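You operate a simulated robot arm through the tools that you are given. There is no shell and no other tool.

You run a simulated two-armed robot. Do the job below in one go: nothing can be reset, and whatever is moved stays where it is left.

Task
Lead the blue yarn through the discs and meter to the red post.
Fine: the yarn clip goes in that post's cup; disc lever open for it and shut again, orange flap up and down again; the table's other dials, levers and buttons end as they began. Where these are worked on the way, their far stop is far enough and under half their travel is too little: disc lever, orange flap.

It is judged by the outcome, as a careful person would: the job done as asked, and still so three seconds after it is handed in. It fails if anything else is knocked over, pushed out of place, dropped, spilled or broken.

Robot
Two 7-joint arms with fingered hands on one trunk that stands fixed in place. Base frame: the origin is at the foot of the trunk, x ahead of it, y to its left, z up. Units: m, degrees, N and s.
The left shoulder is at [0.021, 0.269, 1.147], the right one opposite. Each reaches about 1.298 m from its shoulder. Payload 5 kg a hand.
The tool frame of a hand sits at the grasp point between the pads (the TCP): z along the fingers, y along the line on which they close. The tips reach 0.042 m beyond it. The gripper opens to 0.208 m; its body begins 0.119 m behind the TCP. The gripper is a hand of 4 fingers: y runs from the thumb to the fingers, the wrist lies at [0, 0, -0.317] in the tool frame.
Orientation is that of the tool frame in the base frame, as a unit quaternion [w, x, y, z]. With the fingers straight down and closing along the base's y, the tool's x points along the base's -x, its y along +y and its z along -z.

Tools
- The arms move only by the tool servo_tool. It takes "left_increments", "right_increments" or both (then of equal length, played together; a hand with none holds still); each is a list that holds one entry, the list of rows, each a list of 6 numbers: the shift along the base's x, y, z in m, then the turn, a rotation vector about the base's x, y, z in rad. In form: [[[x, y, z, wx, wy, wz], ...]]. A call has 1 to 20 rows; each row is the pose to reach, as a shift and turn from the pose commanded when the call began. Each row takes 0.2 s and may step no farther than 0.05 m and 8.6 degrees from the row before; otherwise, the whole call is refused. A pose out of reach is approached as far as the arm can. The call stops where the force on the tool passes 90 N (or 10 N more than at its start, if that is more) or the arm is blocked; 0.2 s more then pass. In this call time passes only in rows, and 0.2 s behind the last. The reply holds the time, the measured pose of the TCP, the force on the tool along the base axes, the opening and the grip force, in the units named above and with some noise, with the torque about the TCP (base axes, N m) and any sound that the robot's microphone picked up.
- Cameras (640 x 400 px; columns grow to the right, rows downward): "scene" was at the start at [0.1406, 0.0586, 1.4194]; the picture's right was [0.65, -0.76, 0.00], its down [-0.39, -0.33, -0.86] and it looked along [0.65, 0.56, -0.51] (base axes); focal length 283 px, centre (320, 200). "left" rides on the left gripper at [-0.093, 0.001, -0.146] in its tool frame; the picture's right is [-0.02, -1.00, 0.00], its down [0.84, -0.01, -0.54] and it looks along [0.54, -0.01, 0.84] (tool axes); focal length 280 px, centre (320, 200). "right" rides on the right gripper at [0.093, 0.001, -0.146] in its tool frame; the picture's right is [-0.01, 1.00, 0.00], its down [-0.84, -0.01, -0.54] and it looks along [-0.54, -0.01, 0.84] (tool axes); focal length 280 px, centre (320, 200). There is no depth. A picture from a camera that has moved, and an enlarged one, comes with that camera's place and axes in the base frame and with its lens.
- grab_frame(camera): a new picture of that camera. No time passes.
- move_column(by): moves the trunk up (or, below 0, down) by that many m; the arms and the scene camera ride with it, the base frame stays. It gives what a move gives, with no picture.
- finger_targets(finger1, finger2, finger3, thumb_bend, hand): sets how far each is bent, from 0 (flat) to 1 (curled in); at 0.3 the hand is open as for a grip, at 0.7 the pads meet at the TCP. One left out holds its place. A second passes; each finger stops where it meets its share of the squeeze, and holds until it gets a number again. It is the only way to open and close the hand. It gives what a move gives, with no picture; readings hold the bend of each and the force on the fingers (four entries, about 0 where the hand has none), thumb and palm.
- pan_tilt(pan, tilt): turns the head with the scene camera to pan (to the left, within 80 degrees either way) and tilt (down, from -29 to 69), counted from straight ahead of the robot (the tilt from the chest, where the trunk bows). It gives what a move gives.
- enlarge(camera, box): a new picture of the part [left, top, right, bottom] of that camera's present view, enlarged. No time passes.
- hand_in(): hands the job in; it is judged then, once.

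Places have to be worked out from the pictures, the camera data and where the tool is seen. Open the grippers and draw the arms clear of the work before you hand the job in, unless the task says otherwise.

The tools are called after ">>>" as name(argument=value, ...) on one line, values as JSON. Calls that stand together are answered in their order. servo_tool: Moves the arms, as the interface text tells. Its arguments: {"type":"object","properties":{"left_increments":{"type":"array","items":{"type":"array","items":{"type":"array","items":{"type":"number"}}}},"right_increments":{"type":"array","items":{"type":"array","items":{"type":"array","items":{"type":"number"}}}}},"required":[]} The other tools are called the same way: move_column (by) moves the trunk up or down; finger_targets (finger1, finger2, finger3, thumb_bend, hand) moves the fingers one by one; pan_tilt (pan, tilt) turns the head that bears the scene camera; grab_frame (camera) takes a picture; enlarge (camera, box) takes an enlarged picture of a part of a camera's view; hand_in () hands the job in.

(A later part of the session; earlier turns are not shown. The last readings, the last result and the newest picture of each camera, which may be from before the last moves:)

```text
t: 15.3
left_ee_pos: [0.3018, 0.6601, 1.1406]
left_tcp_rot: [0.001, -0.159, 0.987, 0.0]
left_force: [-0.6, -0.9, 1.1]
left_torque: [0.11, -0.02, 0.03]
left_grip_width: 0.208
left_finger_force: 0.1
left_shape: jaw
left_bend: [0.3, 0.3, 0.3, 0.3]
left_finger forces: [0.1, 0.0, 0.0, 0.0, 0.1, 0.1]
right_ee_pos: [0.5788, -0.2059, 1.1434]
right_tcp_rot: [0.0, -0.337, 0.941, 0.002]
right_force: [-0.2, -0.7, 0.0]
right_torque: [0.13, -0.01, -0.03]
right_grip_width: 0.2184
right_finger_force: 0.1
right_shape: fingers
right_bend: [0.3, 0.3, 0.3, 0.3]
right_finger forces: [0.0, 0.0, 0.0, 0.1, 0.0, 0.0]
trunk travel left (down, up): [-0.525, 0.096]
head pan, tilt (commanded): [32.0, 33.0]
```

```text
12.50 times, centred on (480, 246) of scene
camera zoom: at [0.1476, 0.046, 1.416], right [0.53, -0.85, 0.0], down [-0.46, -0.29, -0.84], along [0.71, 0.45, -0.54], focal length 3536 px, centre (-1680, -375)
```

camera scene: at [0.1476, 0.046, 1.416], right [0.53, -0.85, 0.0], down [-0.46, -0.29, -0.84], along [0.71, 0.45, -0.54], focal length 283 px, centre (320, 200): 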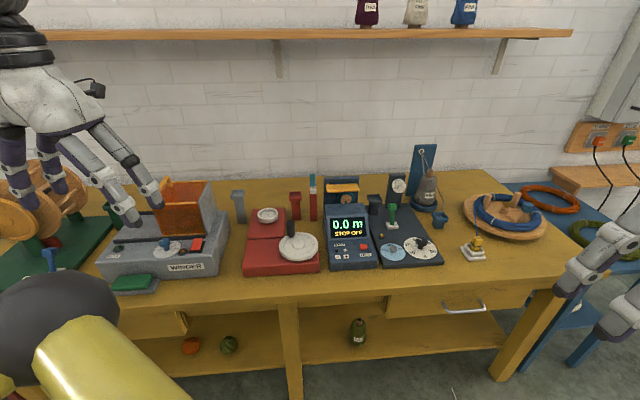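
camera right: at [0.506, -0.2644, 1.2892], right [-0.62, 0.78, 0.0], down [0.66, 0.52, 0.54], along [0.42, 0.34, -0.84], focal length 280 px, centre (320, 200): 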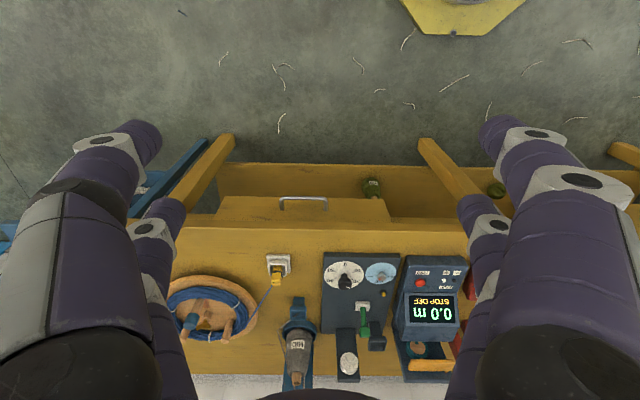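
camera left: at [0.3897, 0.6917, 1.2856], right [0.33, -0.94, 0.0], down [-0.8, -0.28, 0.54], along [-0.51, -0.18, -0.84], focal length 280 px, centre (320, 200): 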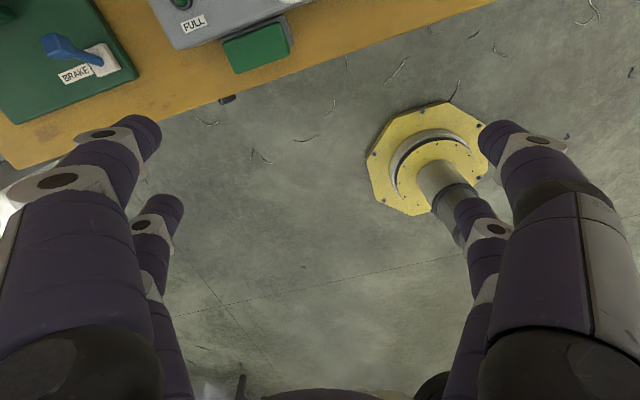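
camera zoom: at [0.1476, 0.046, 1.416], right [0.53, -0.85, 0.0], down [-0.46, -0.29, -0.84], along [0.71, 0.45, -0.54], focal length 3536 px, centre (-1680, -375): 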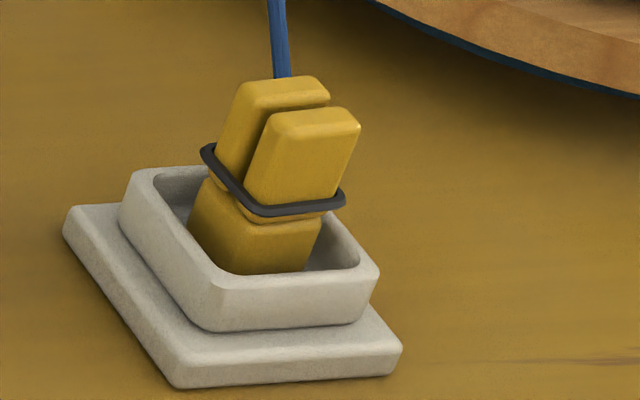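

Very clear. The pole next to the red post has a teal leaf standing open over a slot between white blocks; that isn't in the job, so I'll leave it alone. Now the same tight views from the right hand's camera, for triangulation.

>>> enlarge(camera="right", box=[325, 345, 373, 385])

>>> enlarge(camera="right", box=[345, 295, 401, 350])

>>> enlarge(camera="right", box=[396, 330, 468, 390])

>>> enlarge(camera="right", box=[256, 245, 304, 295])

```text
10.00 times, centred on (349, 365) of right
camera zoom: at [0.506, -0.2644, 1.2892], right [-0.62, 0.78, 0.0], down [0.66, 0.52, 0.54], along [0.42, 0.34, -0.84], focal length 2804 px, centre (30, -1450)
```

zoom: 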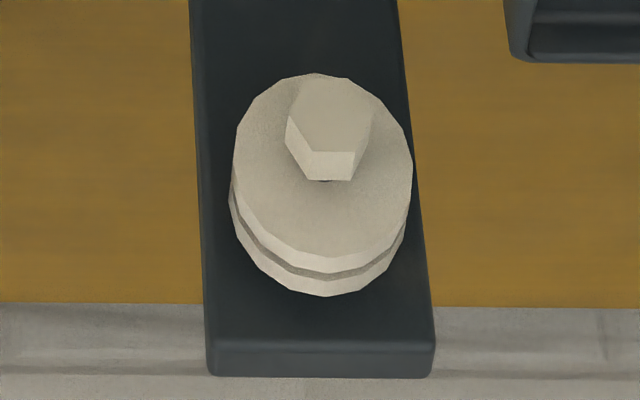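

```text
7.27 times, centred on (373, 322) of right
camera zoom: at [0.506, -0.2644, 1.2892], right [-0.62, 0.78, 0.0], down [0.66, 0.52, 0.54], along [0.42, 0.34, -0.84], focal length 2039 px, centre (-66, -691)
```

zoom: 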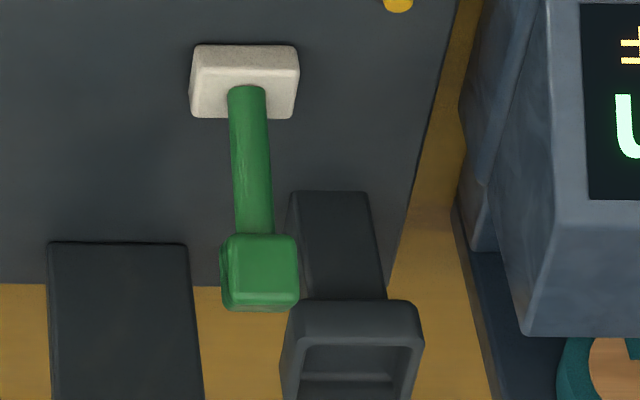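

```text
6.67 times, centred on (432, 360) of right
camera zoom: at [0.506, -0.2644, 1.2892], right [-0.62, 0.78, 0.0], down [0.66, 0.52, 0.54], along [0.42, 0.34, -0.84], focal length 1869 px, centre (-427, -867)
```

zoom: 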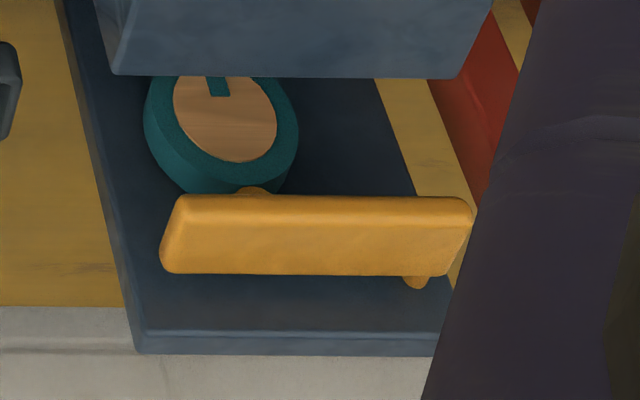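

```text
8.00 times, centred on (280, 270) of right
camera zoom: at [0.506, -0.2644, 1.2892], right [-0.62, 0.78, 0.0], down [0.66, 0.52, 0.54], along [0.42, 0.34, -0.84], focal length 2243 px, centre (640, -360)
```

zoom: 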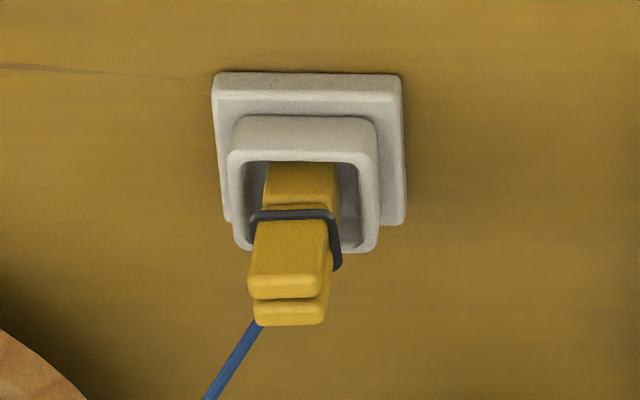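

I now have good triangulations: disc gap ≈ (1.057, 0.277, 0.898), wheel top ≈ (0.934, 0.425, 0.884), flap bottom z ≈ 0.905 with its hinge at the left end and free end at the right, and red cup ≈ (0.85, 0.59, 0.855). Before using the left hand, I'll check in free air what its digits look like when curled.

>>> finger_targets(hand="left", finger1=1.0)

>>> grab_frame(camera="left")

>>> enlarge(camera="scene", box=[0, 10, 200, 260])

>>> finger_targets(hand="left", thumb_bend=0.7, finger2=1.0)

>>> grab_frame(camera="left")

>>> enlarge(camera="scene", box=[0, 10, 200, 260])

```text
t: 16.3
left_ee_pos: [0.3021, 0.6614, 1.1387]
left_tcp_rot: [-0.001, -0.16, 0.987, 0.0]
left_force: [0.7, -0.2, 0.0]
left_torque: [0.04, -0.02, 0.0]
left_grip_width: 0.0989
left_finger_force: 0.1
left_shape: fingers
left_bend: [1.0, 0.3, 0.3, 0.3]
left_finger forces: [0.0, 0.0, 0.1, 0.0, 0.0, 0.0]
right_ee_pos: [0.5793, -0.204, 1.1448]
right_tcp_rot: [0.0, -0.337, 0.942, 0.0]
right_force: [-0.5, -0.1, -0.5]
right_torque: [-0.02, 0.0, -0.03]
right_grip_width: 0.2185
right_finger_force: 0.1
right_shape: fingers
right_bend: [0.3, 0.3, 0.3, 0.3]
right_finger forces: [0.1, 0.1, 0.0, 0.0, 0.1, 0.0]
trunk travel left (down, up): [-0.525, 0.096]
head pan, tilt (commanded): [32.0, 33.0]
```

```text
taken
camera left: at [0.3894, 0.6917, 1.2856], right [0.33, -0.94, 0.0], down [-0.8, -0.28, 0.54], along [-0.51, -0.18, -0.84], focal length 280 px, centre (320, 200)
```

left: 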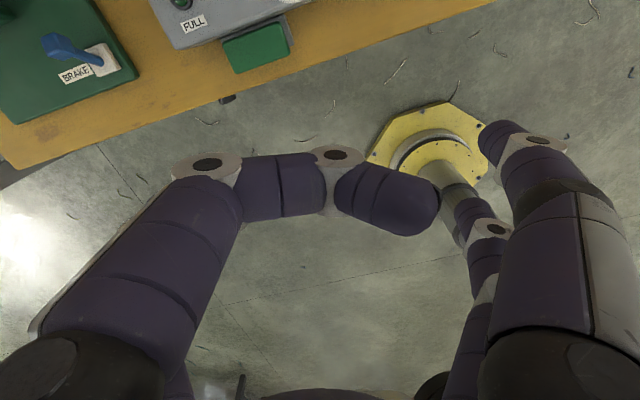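

```text
1.60 times, centred on (100, 135) of scene
camera zoom: at [0.1476, 0.0471, 1.4158], right [0.53, -0.85, 0.0], down [-0.46, -0.29, -0.84], along [0.71, 0.44, -0.54], focal length 453 px, centre (672, 304)
```

zoom: 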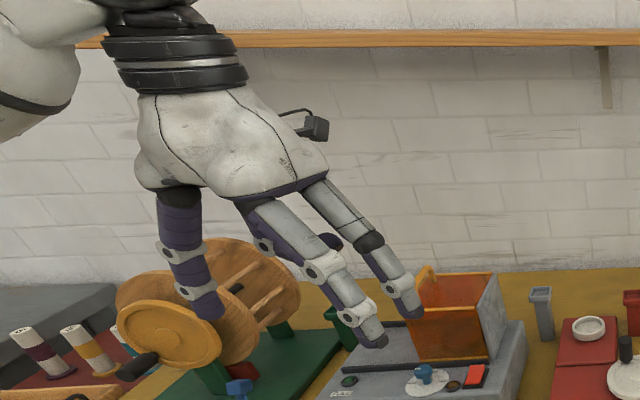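

```text
t: 17.3
left_ee_pos: [0.3009, 0.6616, 1.1398]
left_tcp_rot: [0.001, -0.161, 0.987, 0.0]
left_force: [0.6, 0.5, -0.5]
left_torque: [-0.01, 0.01, -0.02]
left_grip_width: 0.0662
left_finger_force: 0.0
left_shape: fingers
left_bend: [1.0, 1.0, 0.3, 0.7]
left_finger forces: [0.0, 0.1, 0.0, 0.0, 0.0, 0.1]
right_ee_pos: [0.5812, -0.2048, 1.1441]
right_tcp_rot: [0.001, -0.337, 0.942, 0.0]
right_force: [-0.3, -1.3, 0.2]
right_torque: [0.01, 0.04, -0.04]
right_grip_width: 0.2186
right_finger_force: 0.1
right_shape: fingers
right_bend: [0.3, 0.3, 0.3, 0.3]
right_finger forces: [0.0, 0.0, 0.0, 0.0, 0.0, 0.1]
trunk travel left (down, up): [-0.525, 0.096]
head pan, tilt (commanded): [32.0, 33.0]
```

```text
taken
camera left: at [0.3898, 0.6916, 1.2856], right [0.33, -0.94, 0.0], down [-0.8, -0.28, 0.54], along [-0.51, -0.18, -0.84], focal length 280 px, centre (320, 200)
```

left: 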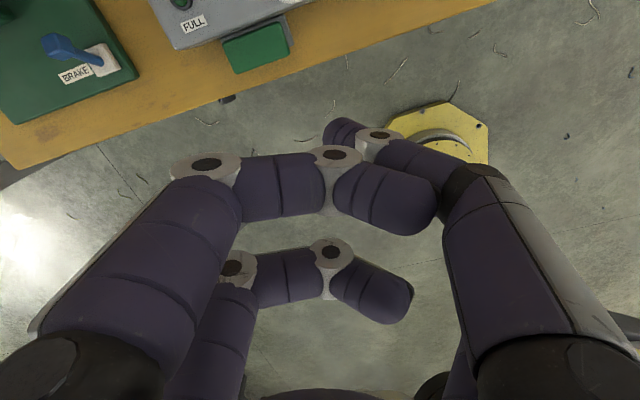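

```text
1.60 times, centred on (100, 135) of scene
camera zoom: at [0.1479, 0.047, 1.4158], right [0.53, -0.85, 0.0], down [-0.46, -0.29, -0.84], along [0.71, 0.44, -0.54], focal length 453 px, centre (672, 304)
```

zoom: 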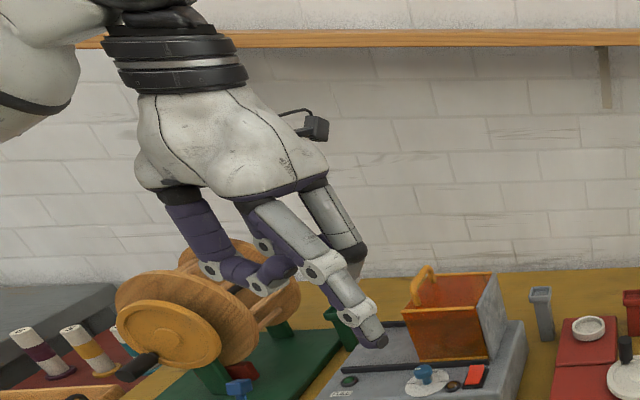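

The left hand's thumb and finger1 form the pair on its camera side, and fully curled digits tuck up near the palm. For the coming work I want the closing line along the bench's depth, so I'll reopen the fingers and, in free space over the bench front, turn the left hand about -70° in yaw.

>>> finger_targets(hand="left", finger1=0.3, finger2=0.3, finger3=0.3, thumb_bend=0.3)

>>> servo_tool(left_increments=[[[0.02, -0.02, 0.01, 0, 0, -0.11], [0.05, -0.05, 0.02, 0, 0, -0.22], [0.08, -0.08, 0.03, 0, 0, -0.33], [0.11, -0.11, 0.03, 0, 0, -0.44], [0.14, -0.14, 0.03, 0, 0, -0.55], [0.17, -0.17, 0.03, 0, 0, -0.66], [0.2, -0.2, 0.03, 0, 0, -0.77], [0.23, -0.23, 0.03, 0, 0, -0.88], [0.26, -0.26, 0.03, 0, 0, -0.99], [0.28, -0.29, 0.03, 0, 0, -1.1], [0.3, -0.31, 0.03, 0, 0, -1.22]]])

>>> grab_frame(camera="scene")

>>> grab_frame(camera="left")

```text
t: 18.3
left_ee_pos: [0.3014, 0.6612, 1.1388]
left_tcp_rot: [0.0, -0.16, 0.987, 0.0]
left_force: [0.4, -1.3, 0.1]
left_torque: [0.0, 0.02, -0.02]
left_grip_width: 0.2182
left_finger_force: 0.0
left_shape: fingers
left_bend: [0.3, 0.3, 0.3, 0.3]
left_finger forces: [0.0, 0.0, 0.0, 0.1, 0.0, 0.0]
right_ee_pos: [0.5804, -0.2051, 1.1437]
right_tcp_rot: [0.001, -0.337, 0.941, 0.0]
right_force: [-0.5, 0.3, -0.5]
right_torque: [0.0, 0.01, 0.04]
right_grip_width: 0.2187
right_finger_force: 0.1
right_shape: fingers
right_bend: [0.3, 0.3, 0.3, 0.3]
right_finger forces: [0.0, 0.1, 0.0, 0.0, 0.0, 0.1]
trunk travel left (down, up): [-0.525, 0.096]
head pan, tilt (commanded): [32.0, 33.0]
```

```text
t: 20.7
left_ee_pos: [0.6011, 0.3507, 1.1682]
left_tcp_rot: [-0.001, 0.434, 0.901, 0.0]
left_force: [0.2, -0.1, -1.3]
left_torque: [-0.02, 0.11, -0.02]
left_grip_width: 0.2183
left_finger_force: 0.1
left_shape: fingers
left_bend: [0.3, 0.3, 0.3, 0.3]
left_finger forces: [0.0, 0.0, 0.0, 0.0, 0.0, 0.0]
right_ee_pos: [0.5811, -0.2048, 1.1438]
right_tcp_rot: [0.0, -0.337, 0.941, 0.001]
right_force: [1.0, -0.4, -0.7]
right_torque: [0.03, 0.19, 0.0]
right_grip_width: 0.2184
right_finger_force: 0.1
right_shape: fingers
right_bend: [0.3, 0.3, 0.3, 0.3]
right_finger forces: [0.1, 0.0, 0.0, 0.1, 0.1, 0.0]
trunk travel left (down, up): [-0.525, 0.096]
head pan, tilt (commanded): [32.0, 33.0]
```

```text
taken
camera scene: at [0.1494, 0.0469, 1.4154], right [0.53, -0.85, 0.0], down [-0.46, -0.29, -0.84], along [0.71, 0.44, -0.55], focal length 283 px, centre (320, 200)
```

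scene: 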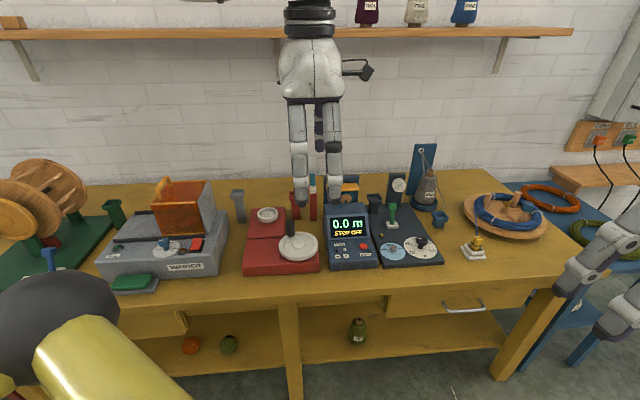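

```text
taken
camera left: at [0.6607, 0.2774, 1.3146], right [-0.77, -0.63, 0.0], down [-0.53, 0.65, 0.54], along [-0.34, 0.42, -0.84], focal length 280 px, centre (320, 200)
```

left: 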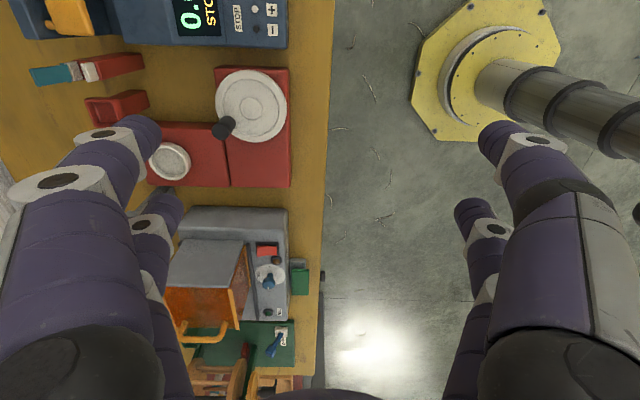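

The left hand took the new orientation easily (its x along the bench's left, y along its depth). I'll test a poker shape: finger2 straight, finger1 curled, thumb and finger3 flat, and look at it.

>>> finger_targets(hand="left", finger1=1.0, finger2=0.3, finger3=0.0, thumb_bend=0.0)

>>> grab_frame(camera="left")

>>> enlarge(camera="scene", box=[220, 20, 420, 230])

>>> enlarge(camera="right", box=[300, 200, 640, 400])

```text
t: 21.7
left_ee_pos: [0.6, 0.3502, 1.1718]
left_tcp_rot: [0.0, 0.435, 0.901, -0.001]
left_force: [-1.1, -0.4, 0.4]
left_torque: [-0.01, -0.03, 0.0]
left_grip_width: 0.1194
left_finger_force: 0.0
left_shape: fingers
left_bend: [1.0, 0.3, 0.0, 0.0]
left_finger forces: [0.1, 0.0, 0.0, 0.0, 0.0, 0.0]
right_ee_pos: [0.5796, -0.2034, 1.1435]
right_tcp_rot: [0.001, -0.337, 0.942, 0.0]
right_force: [-0.6, -0.3, -0.4]
right_torque: [-0.04, -0.02, -0.04]
right_grip_width: 0.2188
right_finger_force: 0.1
right_shape: fingers
right_bend: [0.3, 0.3, 0.3, 0.3]
right_finger forces: [0.0, 0.0, 0.0, 0.1, 0.1, 0.0]
trunk travel left (down, up): [-0.525, 0.096]
head pan, tilt (commanded): [32.0, 33.0]
```

```text
taken
camera left: at [0.6585, 0.2778, 1.3166], right [-0.77, -0.63, 0.0], down [-0.53, 0.65, 0.54], along [-0.34, 0.42, -0.84], focal length 280 px, centre (320, 200)
```

left: 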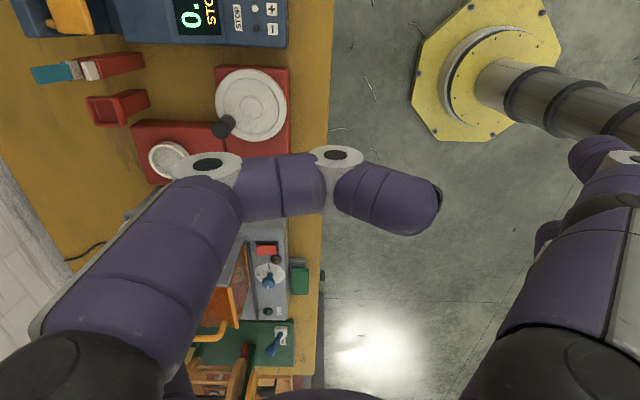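

```text
1.90 times, centred on (320, 125) of scene
camera zoom: at [0.1476, 0.0471, 1.4159], right [0.53, -0.85, 0.0], down [-0.46, -0.29, -0.84], along [0.71, 0.44, -0.54], focal length 539 px, centre (320, 343)
```

zoom: 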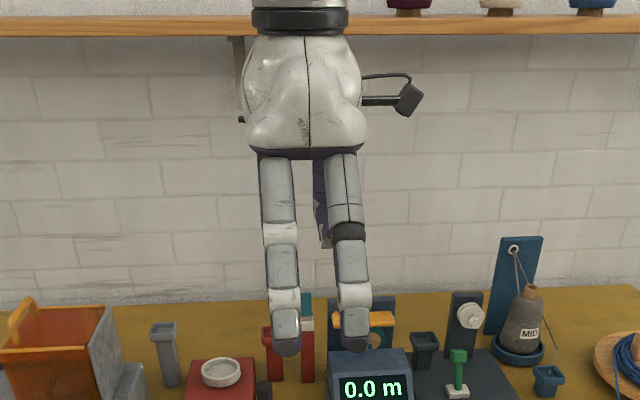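

```text
1.88 times, centred on (470, 300) of right
camera zoom: at [0.5061, -0.2631, 1.2895], right [-0.62, 0.78, 0.0], down [0.66, 0.52, 0.54], along [0.42, 0.34, -0.84], focal length 528 px, centre (38, 12)
```

zoom: 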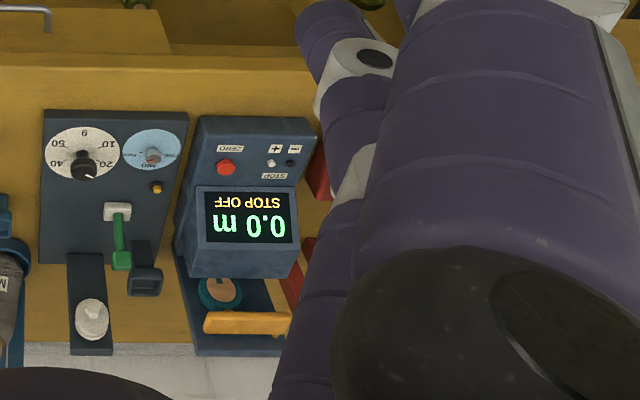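

At bend 0 the thumb side splays up and away toward the robot, leaving finger2 as a clean straight poker. I'll carry it high to just above and behind the green lever knob and check alignment before lowering.

>>> servo_tool(left_increments=[[[0.036, -0.018, 0, 0, 0, 0], [0.072, -0.036, 0, 0, 0, 0], [0.108, -0.054, -0.01, 0, 0, 0], [0.144, -0.072, -0.02, 0, 0, 0], [0.18, -0.09, -0.03, 0, 0, 0], [0.216, -0.108, -0.05, 0, 0, 0], [0.252, -0.126, -0.07, 0, 0, 0], [0.288, -0.144, -0.09, 0, 0, 0], [0.315, -0.155, -0.11, 0, 0, 0], [0.3306, -0.16, -0.12, 0, 0, 0]]])

>>> grab_frame(camera="scene")

>>> enlarge(camera="scene", box=[340, 110, 460, 250])

>>> grab_frame(camera="right")

>>> grab_frame(camera="left")

```text
t: 23.9
left_ee_pos: [0.7832, 0.2952, 1.0634]
left_tcp_rot: [0.004, 0.435, 0.901, 0.0]
left_force: [-2.4, 0.6, 3.0]
left_torque: [0.04, -0.37, -0.03]
left_grip_width: 0.1196
left_finger_force: 0.1
left_shape: fingers
left_bend: [1.0, 0.3, 0.0, 0.0]
left_finger forces: [0.0, 0.0, 0.1, 0.0, 0.0, 0.0]
left hand out of reach, approached as far as the arm can: row 5, 6, 7, 8, 9, 10
right_ee_pos: [0.5767, -0.2066, 1.1474]
right_tcp_rot: [0.003, -0.337, 0.941, 0.0]
right_force: [-2.6, 0.4, 1.7]
right_torque: [0.08, -0.41, -0.03]
right_grip_width: 0.2187
right_finger_force: 0.1
right_shape: fingers
right_bend: [0.3, 0.3, 0.3, 0.3]
right_finger forces: [0.0, 0.0, 0.0, 0.1, 0.0, 0.0]
trunk travel left (down, up): [-0.525, 0.096]
head pan, tilt (commanded): [32.0, 33.0]
```

```text
taken
camera scene: at [0.1436, 0.0464, 1.4167], right [0.53, -0.85, 0.0], down [-0.46, -0.29, -0.84], along [0.71, 0.45, -0.54], focal length 283 px, centre (320, 200)
```

scene: 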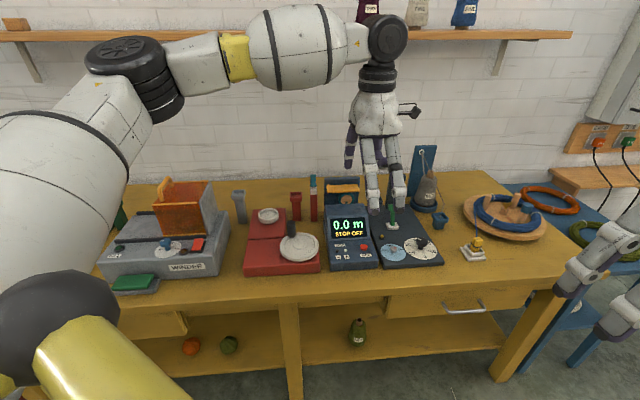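

```text
2.86 times, centred on (400, 180) of scene
camera zoom: at [0.1436, 0.0464, 1.4167], right [0.53, -0.85, 0.0], down [-0.46, -0.29, -0.84], along [0.71, 0.45, -0.54], focal length 808 px, centre (91, 257)
```

zoom: 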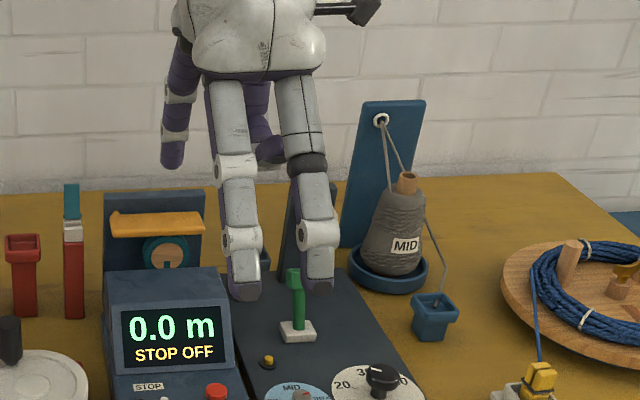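

```text
taken
camera right: at [0.5022, -0.2638, 1.2919], right [-0.62, 0.78, 0.0], down [0.66, 0.52, 0.54], along [0.43, 0.34, -0.84], focal length 280 px, centre (320, 200)
```

right: 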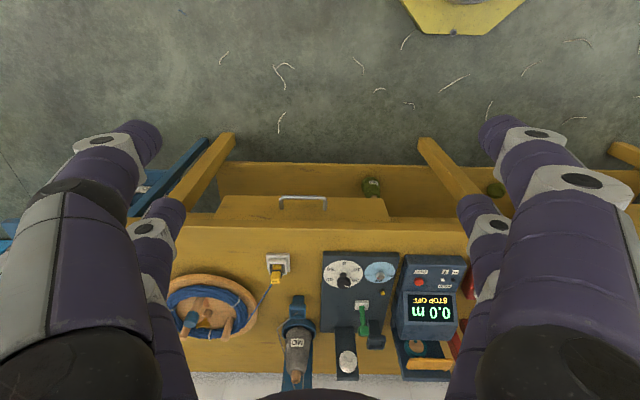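

```text
taken
camera left: at [0.8411, 0.2229, 1.2111], right [-0.77, -0.63, 0.0], down [-0.54, 0.65, 0.53], along [-0.33, 0.41, -0.85], focal length 280 px, centre (320, 200)
```

left: 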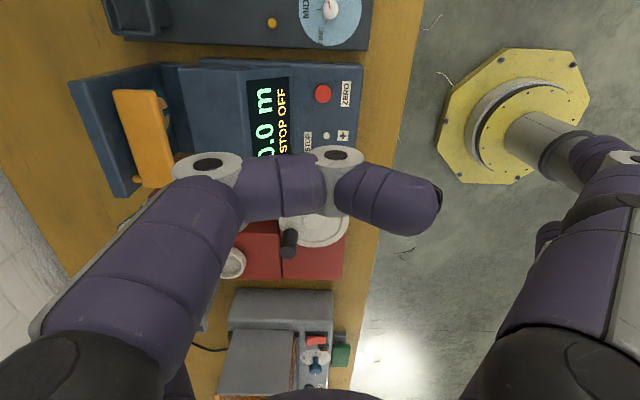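

The vertical hand falls short here; the wrist bends about 90° with the elbow still bent, so the wrist is the limit. Raising the trunk will slope the arm downward and relieve it, so I'll raise it 0.09 m (everything is in free air) and try again with the hand tilted forward.

>>> move_column(by=0.09)

>>> servo_tool(left_increments=[[[0.02, -0.01, 0, 0, -0.1, 0], [0.04, -0.02, 0, 0, -0.2, 0], [0.06, -0.03, 0, 0, -0.3, 0], [0.08, -0.04, 0, 0, -0.4, 0], [0.1, -0.05, 0, 0, -0.5, 0]]])

>>> grab_frame(camera="scene")

```text
t: 25.2
left_ee_pos: [0.7852, 0.2962, 1.151]
left_tcp_rot: [0.003, 0.434, 0.901, 0.001]
left_force: [-0.3, 0.2, 1.1]
left_torque: [-0.01, -0.01, -0.02]
left_grip_width: 0.1197
left_finger_force: 0.1
left_shape: fingers
left_bend: [1.0, 0.3, 0.0, 0.0]
left_finger forces: [0.1, 0.0, 0.0, 0.0, 0.0, 0.1]
right_ee_pos: [0.5745, -0.2069, 1.2343]
right_tcp_rot: [0.001, -0.337, 0.941, 0.001]
right_force: [-1.2, 0.0, -1.3]
right_torque: [0.03, -0.02, 0.0]
right_grip_width: 0.2185
right_finger_force: 0.0
right_shape: fingers
right_bend: [0.3, 0.3, 0.3, 0.3]
right_finger forces: [0.0, 0.1, 0.0, 0.0, 0.0, 0.0]
trunk travel left (down, up): [-0.615, 0.006]
head pan, tilt (commanded): [32.0, 33.0]
```

```text
t: 26.4
left_ee_pos: [0.8885, 0.2462, 1.1531]
left_tcp_rot: [0.226, 0.42, 0.872, 0.108]
left_force: [-0.2, 0.0, 0.9]
left_torque: [0.0, 0.05, 0.02]
left_grip_width: 0.1196
left_finger_force: 0.1
left_shape: fingers
left_bend: [1.0, 0.3, 0.0, 0.0]
left_finger forces: [0.0, 0.1, 0.0, 0.1, 0.0, 0.1]
right_ee_pos: [0.5754, -0.2047, 1.2335]
right_tcp_rot: [0.001, -0.337, 0.942, 0.001]
right_force: [-0.4, -0.1, -0.4]
right_torque: [-0.02, 0.06, -0.03]
right_grip_width: 0.2185
right_finger_force: 0.1
right_shape: fingers
right_bend: [0.3, 0.3, 0.3, 0.3]
right_finger forces: [0.0, 0.0, 0.1, 0.0, 0.1, 0.1]
trunk travel left (down, up): [-0.615, 0.006]
head pan, tilt (commanded): [32.0, 33.0]
```

```text
taken
camera scene: at [0.1468, 0.0469, 1.5059], right [0.53, -0.85, 0.0], down [-0.46, -0.29, -0.84], along [0.71, 0.44, -0.55], focal length 283 px, centre (320, 200)
```

scene: 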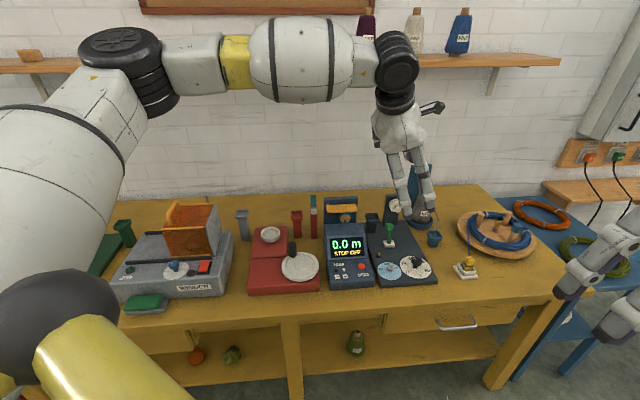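

With the tilt and raised trunk it now reaches. I'll ease the tilt to about 12° and come down on the robot side of the green lever, keeping finger2 as the poker, then check.

>>> servo_tool(left_increments=[[[-0.008, -0.021, -0.035, 0, 0.058, 0], [-0.016, -0.042, -0.07, 0, 0.116, 0], [-0.024, -0.064, -0.105, 0, 0.174, 0], [-0.032, -0.085, -0.14, 0, 0.232, 0], [-0.0385, -0.106, -0.173, 0, 0.29, 0]]])

>>> grab_frame(camera="scene")

>>> enlarge(camera="scene", box=[320, 120, 480, 270])

>>> enlarge(camera="right", box=[250, 200, 480, 390])

```text
t: 27.6
left_ee_pos: [0.7751, 0.226, 1.0082]
left_tcp_rot: [0.102, 0.433, 0.895, 0.043]
left_force: [-0.6, -0.1, 0.6]
left_torque: [0.03, 0.04, -0.03]
left_grip_width: 0.1194
left_finger_force: 0.0
left_shape: fingers
left_bend: [1.0, 0.3, 0.0, 0.0]
left_finger forces: [0.0, 0.1, 0.0, 0.0, 0.0, 0.0]
left hand out of reach, approached as far as the arm can: row 1, 2, 3, 4, 5
right_ee_pos: [0.5755, -0.2062, 1.2344]
right_tcp_rot: [0.0, -0.337, 0.941, 0.001]
right_force: [1.1, 0.1, 0.3]
right_torque: [0.04, 0.04, 0.0]
right_grip_width: 0.2186
right_finger_force: 0.0
right_shape: fingers
right_bend: [0.3, 0.3, 0.3, 0.3]
right_finger forces: [0.0, 0.0, 0.0, 0.1, 0.1, 0.0]
trunk travel left (down, up): [-0.615, 0.006]
head pan, tilt (commanded): [32.0, 33.0]
```

```text
taken
camera scene: at [0.1466, 0.047, 1.506], right [0.53, -0.85, 0.0], down [-0.46, -0.29, -0.84], along [0.71, 0.44, -0.54], focal length 283 px, centre (320, 200)
```

scene: 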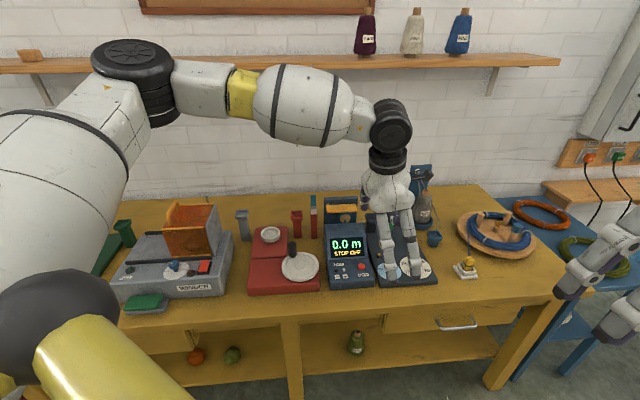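

```text
2.67 times, centred on (400, 195) of scene
camera zoom: at [0.1466, 0.047, 1.506], right [0.53, -0.85, 0.0], down [-0.46, -0.29, -0.84], along [0.71, 0.44, -0.54], focal length 754 px, centre (107, 213)
```

zoom: 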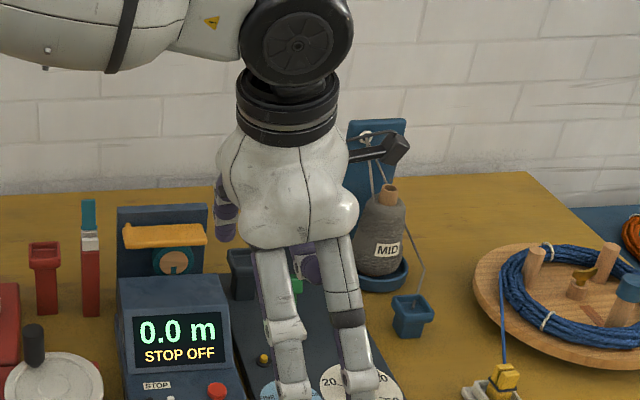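

```text
2.11 times, centred on (365, 295) of right
camera zoom: at [0.5008, -0.2638, 1.3799], right [-0.62, 0.78, 0.0], down [0.66, 0.52, 0.54], along [0.42, 0.34, -0.84], focal length 590 px, centre (225, 0)
```

zoom: 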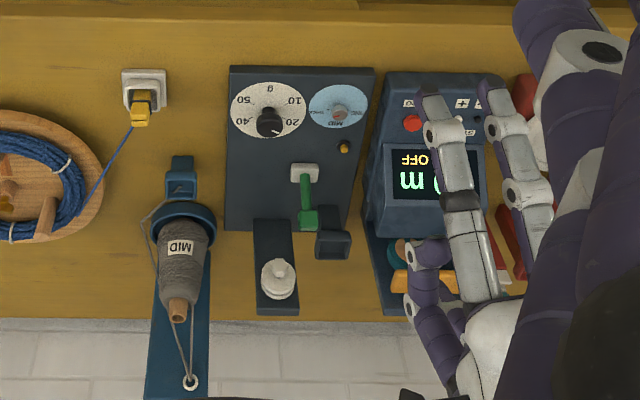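

It again fell short although the wrist is only 0.69 m from the shoulder, so it must be a joint limit tied to this yaw. I'll probe by turning the yaw back partway in place and then stepping toward the lever at this safe height.

>>> servo_tool(left_increments=[[[0, 0, 0.01, 0, 0, 0.12], [0, 0, 0.02, 0, 0, 0.24], [0, 0, 0.02, 0, 0, 0.36], [0, 0, 0.02, 0, 0, 0.48], [0, 0, 0.02, 0, 0, 0.6], [0.02, -0.02, 0.02, 0, 0, 0.6], [0.04, -0.04, 0.02, 0, 0, 0.6], [0.06, -0.06, 0.02, 0, 0, 0.6], [0.075, -0.086, 0.02, 0, 0, 0.6]]])

>>> grab_frame(camera="scene")

```text
t: 29.6
left_ee_pos: [0.7618, 0.2624, 1.0315]
left_tcp_rot: [0.081, 0.147, 0.983, 0.071]
left_force: [0.2, 0.6, 0.1]
left_torque: [-0.02, 0.02, -0.01]
left_grip_width: 0.1193
left_finger_force: 0.1
left_shape: fingers
left_bend: [1.0, 0.3, 0.0, 0.0]
left_finger forces: [0.1, 0.1, 0.0, 0.0, 0.0, 0.0]
left hand out of reach, approached as far as the arm can: row 1, 2, 3, 4, 5, 6, 7, 8, 9
right_ee_pos: [0.5754, -0.2054, 1.2352]
right_tcp_rot: [0.001, -0.338, 0.941, 0.0]
right_force: [0.5, 0.8, 0.6]
right_torque: [0.02, 0.0, -0.02]
right_grip_width: 0.2185
right_finger_force: 0.1
right_shape: fingers
right_bend: [0.3, 0.3, 0.3, 0.3]
right_finger forces: [0.0, 0.0, 0.0, 0.0, 0.0, 0.0]
trunk travel left (down, up): [-0.615, 0.006]
head pan, tilt (commanded): [32.0, 33.0]
```

```text
taken
camera scene: at [0.1463, 0.047, 1.506], right [0.53, -0.85, 0.0], down [-0.46, -0.29, -0.84], along [0.71, 0.44, -0.54], focal length 283 px, centre (320, 200)
```

scene: 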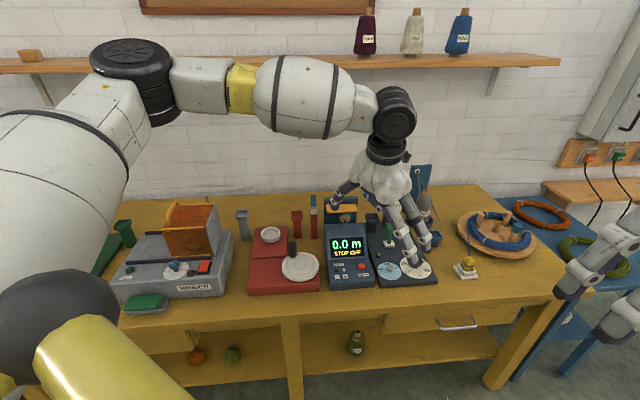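

I need to know whether the commanded pose follows the measured one after an out-of-reach move; a tiny increment will tell me.

>>> servo_tool(left_increments=[[[0, 0, 0.005, 0, 0, 0]]])

```text
t: 30.0
left_ee_pos: [0.7633, 0.2637, 1.0354]
left_tcp_rot: [0.08, 0.149, 0.983, 0.071]
left_force: [0.5, 0.9, 0.0]
left_torque: [-0.01, -0.03, 0.0]
left_grip_width: 0.1194
left_finger_force: 0.1
left_shape: fingers
left_bend: [1.0, 0.3, 0.0, 0.0]
left_finger forces: [0.0, 0.0, 0.1, 0.1, 0.0, 0.0]
right_ee_pos: [0.5754, -0.2063, 1.2346]
right_tcp_rot: [0.001, -0.337, 0.941, 0.001]
right_force: [0.0, 0.3, -0.1]
right_torque: [-0.01, 0.0, 0.0]
right_grip_width: 0.2186
right_finger_force: 0.0
right_shape: fingers
right_bend: [0.3, 0.3, 0.3, 0.3]
right_finger forces: [0.0, 0.0, 0.0, 0.0, 0.1, 0.1]
trunk travel left (down, up): [-0.615, 0.006]
head pan, tilt (commanded): [32.0, 33.0]
```

The commanded pose does follow the measured one. I'll now try the hand pointing forward-down at 45° with its closing line along the bench's length, a more natural reaching posture, and see how far it can then go.

>>> servo_tool(left_increments=[[[0.014, 0.013, 0.012, -0.004, -0.0858, 0.109], [0.028, 0.026, 0.024, -0.0085, -0.1716, 0.218], [0.042, 0.039, 0.035, -0.0128, -0.2573, 0.327], [0.057, 0.052, 0.046, -0.017, -0.3431, 0.436], [0.072, 0.065, 0.057, -0.021, -0.429, 0.545], [0.087, 0.078, 0.068, -0.0255, -0.5147, 0.654], [0.102, 0.09, 0.077, -0.03, -0.6, 0.763], [0.117, 0.102, 0.086, -0.034, -0.6862, 0.8716]]])

>>> grab_frame(camera="scene")

```text
t: 31.8
left_ee_pos: [0.8824, 0.3672, 1.1203]
left_tcp_rot: [0.362, -0.306, 0.872, 0.125]
left_force: [-1.3, 0.1, 0.3]
left_torque: [-0.03, -0.01, -0.02]
left_grip_width: 0.1197
left_finger_force: 0.0
left_shape: fingers
left_bend: [1.0, 0.3, 0.0, 0.0]
left_finger forces: [0.0, 0.0, 0.1, 0.0, 0.0, 0.1]
right_ee_pos: [0.5744, -0.2054, 1.2345]
right_tcp_rot: [0.001, -0.338, 0.941, 0.001]
right_force: [-0.2, -0.2, 0.3]
right_torque: [-0.04, 0.02, -0.01]
right_grip_width: 0.2187
right_finger_force: 0.0
right_shape: fingers
right_bend: [0.3, 0.3, 0.3, 0.3]
right_finger forces: [0.1, 0.0, 0.0, 0.0, 0.0, 0.0]
trunk travel left (down, up): [-0.615, 0.006]
head pan, tilt (commanded): [32.0, 33.0]
```

```text
taken
camera scene: at [0.1463, 0.0471, 1.506], right [0.53, -0.85, 0.0], down [-0.46, -0.29, -0.84], along [0.71, 0.44, -0.54], focal length 283 px, centre (320, 200)
```

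scene: 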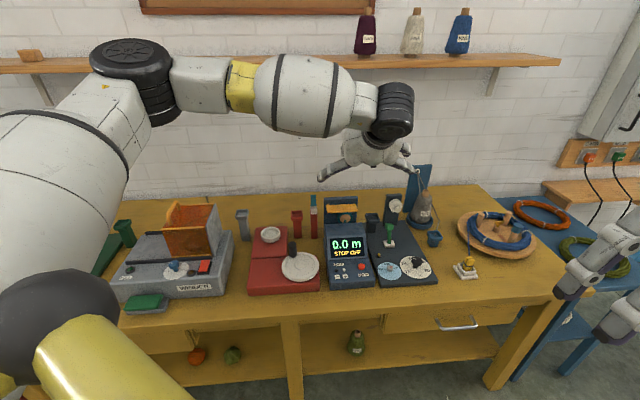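

Reached cleanly. I'll probe how far this posture extends, first over the meter and then down toward working height, keeping fingertips above 0.98.

>>> servo_tool(left_increments=[[[0.02, 0.015, -0.02, 0, 0, 0], [0.04, 0.03, -0.04, 0, 0, 0], [0.055, 0.04, -0.06, 0, 0, 0], [0.07, 0.05, -0.08, 0, 0, 0]]])

>>> servo_tool(left_increments=[[[0.03, -0.03, 0, 0, 0, 0], [0.055, -0.06, 0, 0, 0, 0], [0.08, -0.1, 0, 0, 0, 0]]])

>>> grab_frame(camera="scene")

```text
t: 32.8
left_ee_pos: [0.9372, 0.4319, 1.0479]
left_tcp_rot: [0.36, -0.306, 0.872, 0.125]
left_force: [0.1, -0.1, 0.3]
left_torque: [0.0, 0.05, -0.01]
left_grip_width: 0.1195
left_finger_force: 0.1
left_shape: fingers
left_bend: [1.0, 0.3, 0.0, 0.0]
left_finger forces: [0.1, 0.0, 0.1, 0.0, 0.1, 0.1]
left hand out of reach, approached as far as the arm can: row 1, 2, 3, 4
right_ee_pos: [0.5757, -0.2048, 1.235]
right_tcp_rot: [0.001, -0.338, 0.941, 0.0]
right_force: [0.0, -0.9, -0.2]
right_torque: [-0.02, -0.01, -0.02]
right_grip_width: 0.2187
right_finger_force: 0.1
right_shape: fingers
right_bend: [0.3, 0.3, 0.3, 0.3]
right_finger forces: [0.1, 0.0, 0.1, 0.1, 0.0, 0.0]
trunk travel left (down, up): [-0.615, 0.006]
head pan, tilt (commanded): [32.0, 33.0]
```

```text
t: 33.6
left_ee_pos: [0.9372, 0.4291, 1.0581]
left_tcp_rot: [0.361, -0.306, 0.872, 0.126]
left_force: [-0.8, 0.5, 0.1]
left_torque: [0.01, 0.0, 0.0]
left_grip_width: 0.1193
left_finger_force: 0.1
left_shape: fingers
left_bend: [1.0, 0.3, 0.0, 0.0]
left_finger forces: [0.0, 0.0, 0.1, 0.1, 0.0, 0.1]
left hand out of reach, approached as far as the arm can: row 1, 2, 3
right_ee_pos: [0.5748, -0.2052, 1.2345]
right_tcp_rot: [0.001, -0.338, 0.941, 0.0]
right_force: [1.0, -0.7, -0.5]
right_torque: [0.02, 0.0, -0.02]
right_grip_width: 0.2185
right_finger_force: 0.1
right_shape: fingers
right_bend: [0.3, 0.3, 0.3, 0.3]
right_finger forces: [0.0, 0.1, 0.0, 0.0, 0.0, 0.0]
trunk travel left (down, up): [-0.615, 0.006]
head pan, tilt (commanded): [32.0, 33.0]
```

```text
taken
camera scene: at [0.1462, 0.047, 1.506], right [0.53, -0.85, 0.0], down [-0.46, -0.29, -0.84], along [0.71, 0.44, -0.54], focal length 283 px, centre (320, 200)
```

scene: 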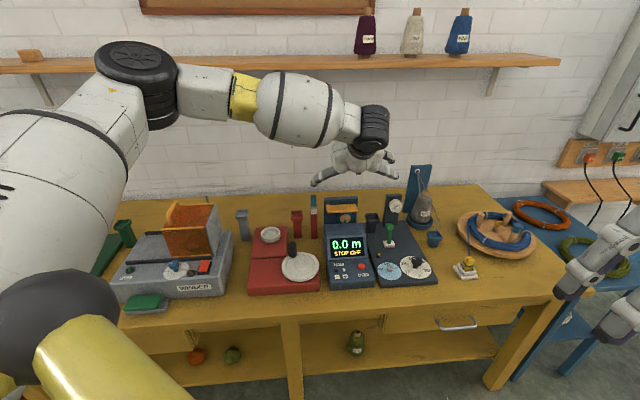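

The elbow hasn't moved in any of these tries: it stays high and out to the left, so the upper arm is stuck at a limit after my early folded-back move. I'll unfold it by drawing the wrist back and down with the hand pointing nearly horizontal, which should bring the elbow down.

>>> servo_tool(left_increments=[[[-0.03, -0.01, 0.01, 0.05, -0.06, 0], [-0.06, -0.02, 0.015, 0.1, -0.12, 0], [-0.09, -0.025, 0.01, 0.15, -0.18, 0], [-0.12, -0.03, 0.0, 0.2, -0.24, 0], [-0.15, -0.035, -0.01, 0.24, -0.3, 0], [-0.18, -0.04, -0.02, 0.28, -0.36, 0], [-0.21, -0.045, -0.03, 0.326, -0.41, 0], [-0.235, -0.05, -0.04, 0.326, -0.41, 0], [-0.26, -0.055, -0.05, 0.326, -0.41, 0]]])

>>> grab_frame(camera="scene")

```text
t: 35.6
left_ee_pos: [0.684, 0.4149, 1.04]
left_tcp_rot: [0.573, -0.263, 0.75, 0.199]
left_force: [0.4, 0.7, 0.2]
left_torque: [0.02, 0.01, 0.03]
left_grip_width: 0.1195
left_finger_force: 0.0
left_shape: fingers
left_bend: [1.0, 0.3, 0.0, 0.0]
left_finger forces: [0.1, 0.0, 0.0, 0.1, 0.0, 0.0]
left hand out of reach, approached as far as the arm can: row 6, 7, 8, 9
right_ee_pos: [0.575, -0.2056, 1.2347]
right_tcp_rot: [0.0, -0.337, 0.941, 0.001]
right_force: [-0.3, -0.2, 0.0]
right_torque: [0.06, 0.07, 0.05]
right_grip_width: 0.2186
right_finger_force: 0.0
right_shape: fingers
right_bend: [0.3, 0.3, 0.3, 0.3]
right_finger forces: [0.0, 0.0, 0.0, 0.0, 0.0, 0.0]
trunk travel left (down, up): [-0.615, 0.006]
head pan, tilt (commanded): [32.0, 33.0]
```

```text
taken
camera scene: at [0.1466, 0.047, 1.506], right [0.53, -0.85, 0.0], down [-0.46, -0.29, -0.84], along [0.71, 0.44, -0.54], focal length 283 px, centre (320, 200)
```

scene: 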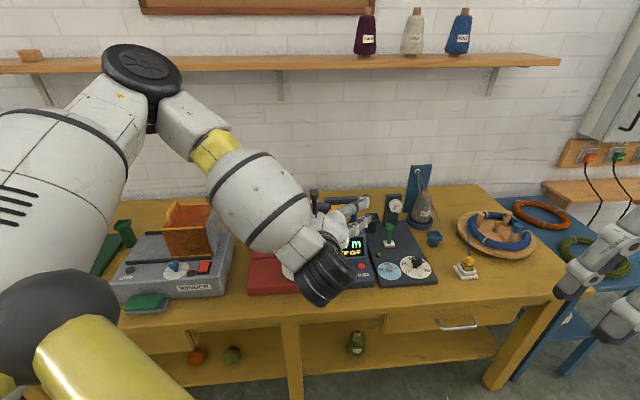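

The elbow still hasn't moved relative to the trunk, but the wrist can swing anywhere about it, so lowering the trunk should extend the useful reach. First I'll lift the left hand well clear and bring it back to near-vertical.

>>> servo_tool(left_increments=[[[-0.008, -0.007, 0.036, -0.081, 0.102, 0], [-0.016, -0.014, 0.072, -0.162, 0.204, 0], [-0.024, -0.021, 0.108, -0.243, 0.305, 0], [-0.032, -0.028, 0.144, -0.324, 0.407, 0], [-0.04, -0.035, 0.18, -0.405, 0.509, 0], [-0.048, -0.042, 0.216, -0.486, 0.61, 0], [-0.056, -0.049, 0.252, -0.567, 0.712, 0], [-0.064, -0.055, 0.29, -0.647, 0.814, 0]]])

>>> grab_frame(camera="scene")

```text
t: 37.4
left_ee_pos: [0.6205, 0.3615, 1.3299]
left_tcp_rot: [0.124, -0.327, 0.936, 0.045]
left_force: [0.0, 0.2, -0.5]
left_torque: [0.02, 0.04, 0.03]
left_grip_width: 0.1197
left_finger_force: 0.1
left_shape: fingers
left_bend: [1.0, 0.3, 0.0, 0.0]
left_finger forces: [0.0, 0.0, 0.0, 0.1, 0.0, 0.1]
right_ee_pos: [0.575, -0.2049, 1.2337]
right_tcp_rot: [0.0, -0.337, 0.942, 0.001]
right_force: [0.9, 0.7, -0.9]
right_torque: [0.02, 0.05, 0.01]
right_grip_width: 0.2185
right_finger_force: 0.2
right_shape: fingers
right_bend: [0.3, 0.3, 0.3, 0.3]
right_finger forces: [0.1, 0.0, 0.1, 0.1, 0.0, 0.0]
trunk travel left (down, up): [-0.615, 0.006]
head pan, tilt (commanded): [32.0, 33.0]
```

```text
taken
camera scene: at [0.1472, 0.0472, 1.5058], right [0.53, -0.85, 0.0], down [-0.46, -0.29, -0.84], along [0.71, 0.44, -0.55], focal length 283 px, centre (320, 200)
```

scene: 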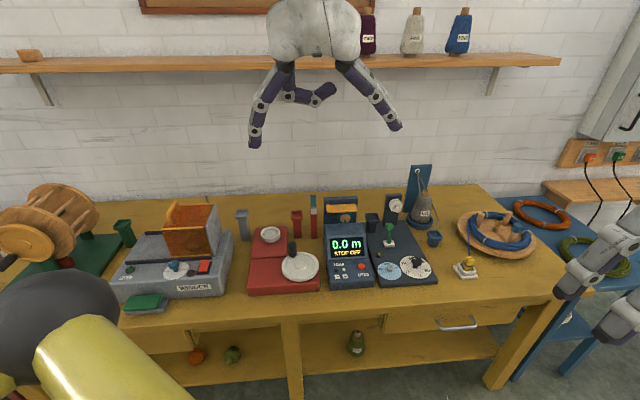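

Let me look up at the left arm itself to see how the elbow lies now.

>>> pan_tilt(pan=55, tilt=-10)

>>> grab_frame(camera="scene")

>>> pan_tilt(pan=-40, tilt=10)

>>> grab_frame(camera="scene")

```text
t: 38.5
left_ee_pos: [0.6191, 0.3616, 1.3292]
left_tcp_rot: [0.126, -0.328, 0.935, 0.045]
left_force: [-0.4, -0.4, -0.1]
left_torque: [0.03, -0.05, 0.01]
left_grip_width: 0.1196
left_finger_force: 0.2
left_shape: fingers
left_bend: [1.0, 0.3, 0.0, 0.0]
left_finger forces: [0.1, 0.0, 0.1, 0.0, 0.0, 0.0]
right_ee_pos: [0.575, -0.2059, 1.2351]
right_tcp_rot: [0.001, -0.337, 0.942, 0.0]
right_force: [0.2, 0.7, 0.0]
right_torque: [-0.05, 0.0, 0.0]
right_grip_width: 0.2187
right_finger_force: 0.0
right_shape: fingers
right_bend: [0.3, 0.3, 0.3, 0.3]
right_finger forces: [0.0, 0.0, 0.1, 0.0, 0.0, 0.1]
trunk travel left (down, up): [-0.615, 0.006]
head pan, tilt (commanded): [55.0, -10.0]
```

```text
taken
camera scene: at [0.119, 0.0688, 1.5743], right [0.82, -0.57, 0.0], down [0.1, 0.14, -0.98], along [0.57, 0.81, 0.17], focal length 283 px, centre (320, 200)
```

scene: 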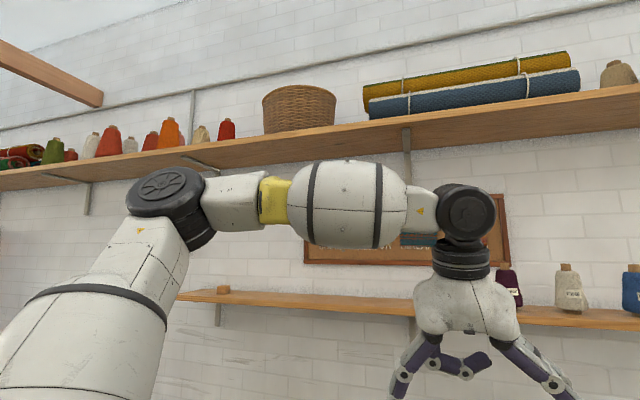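

```text
t: 40.2
left_ee_pos: [0.6182, 0.3615, 1.3302]
left_tcp_rot: [0.126, -0.327, 0.935, 0.045]
left_force: [0.0, 0.1, -0.3]
left_torque: [-0.01, 0.02, -0.05]
left_grip_width: 0.1193
left_finger_force: 0.1
left_shape: fingers
left_bend: [1.0, 0.3, 0.0, 0.0]
left_finger forces: [0.0, 0.0, 0.1, 0.0, 0.0, 0.0]
right_ee_pos: [0.5738, -0.2053, 1.2338]
right_tcp_rot: [0.001, -0.337, 0.941, 0.0]
right_force: [0.2, 0.4, -0.4]
right_torque: [-0.02, -0.01, 0.01]
right_grip_width: 0.2187
right_finger_force: 0.0
right_shape: fingers
right_bend: [0.3, 0.3, 0.3, 0.3]
right_finger forces: [0.0, 0.0, 0.0, 0.0, 0.0, 0.0]
trunk travel left (down, up): [-0.615, 0.006]
head pan, tilt (commanded): [-40.0, 10.0]
```

```text
taken
camera scene: at [0.142, -0.0599, 1.5431], right [-0.64, -0.77, 0.0], down [-0.13, 0.11, -0.98], along [0.75, -0.63, -0.17], focal length 283 px, centre (320, 200)
```

scene: 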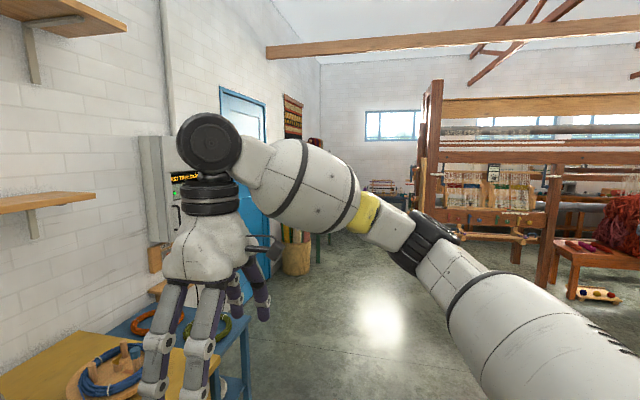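

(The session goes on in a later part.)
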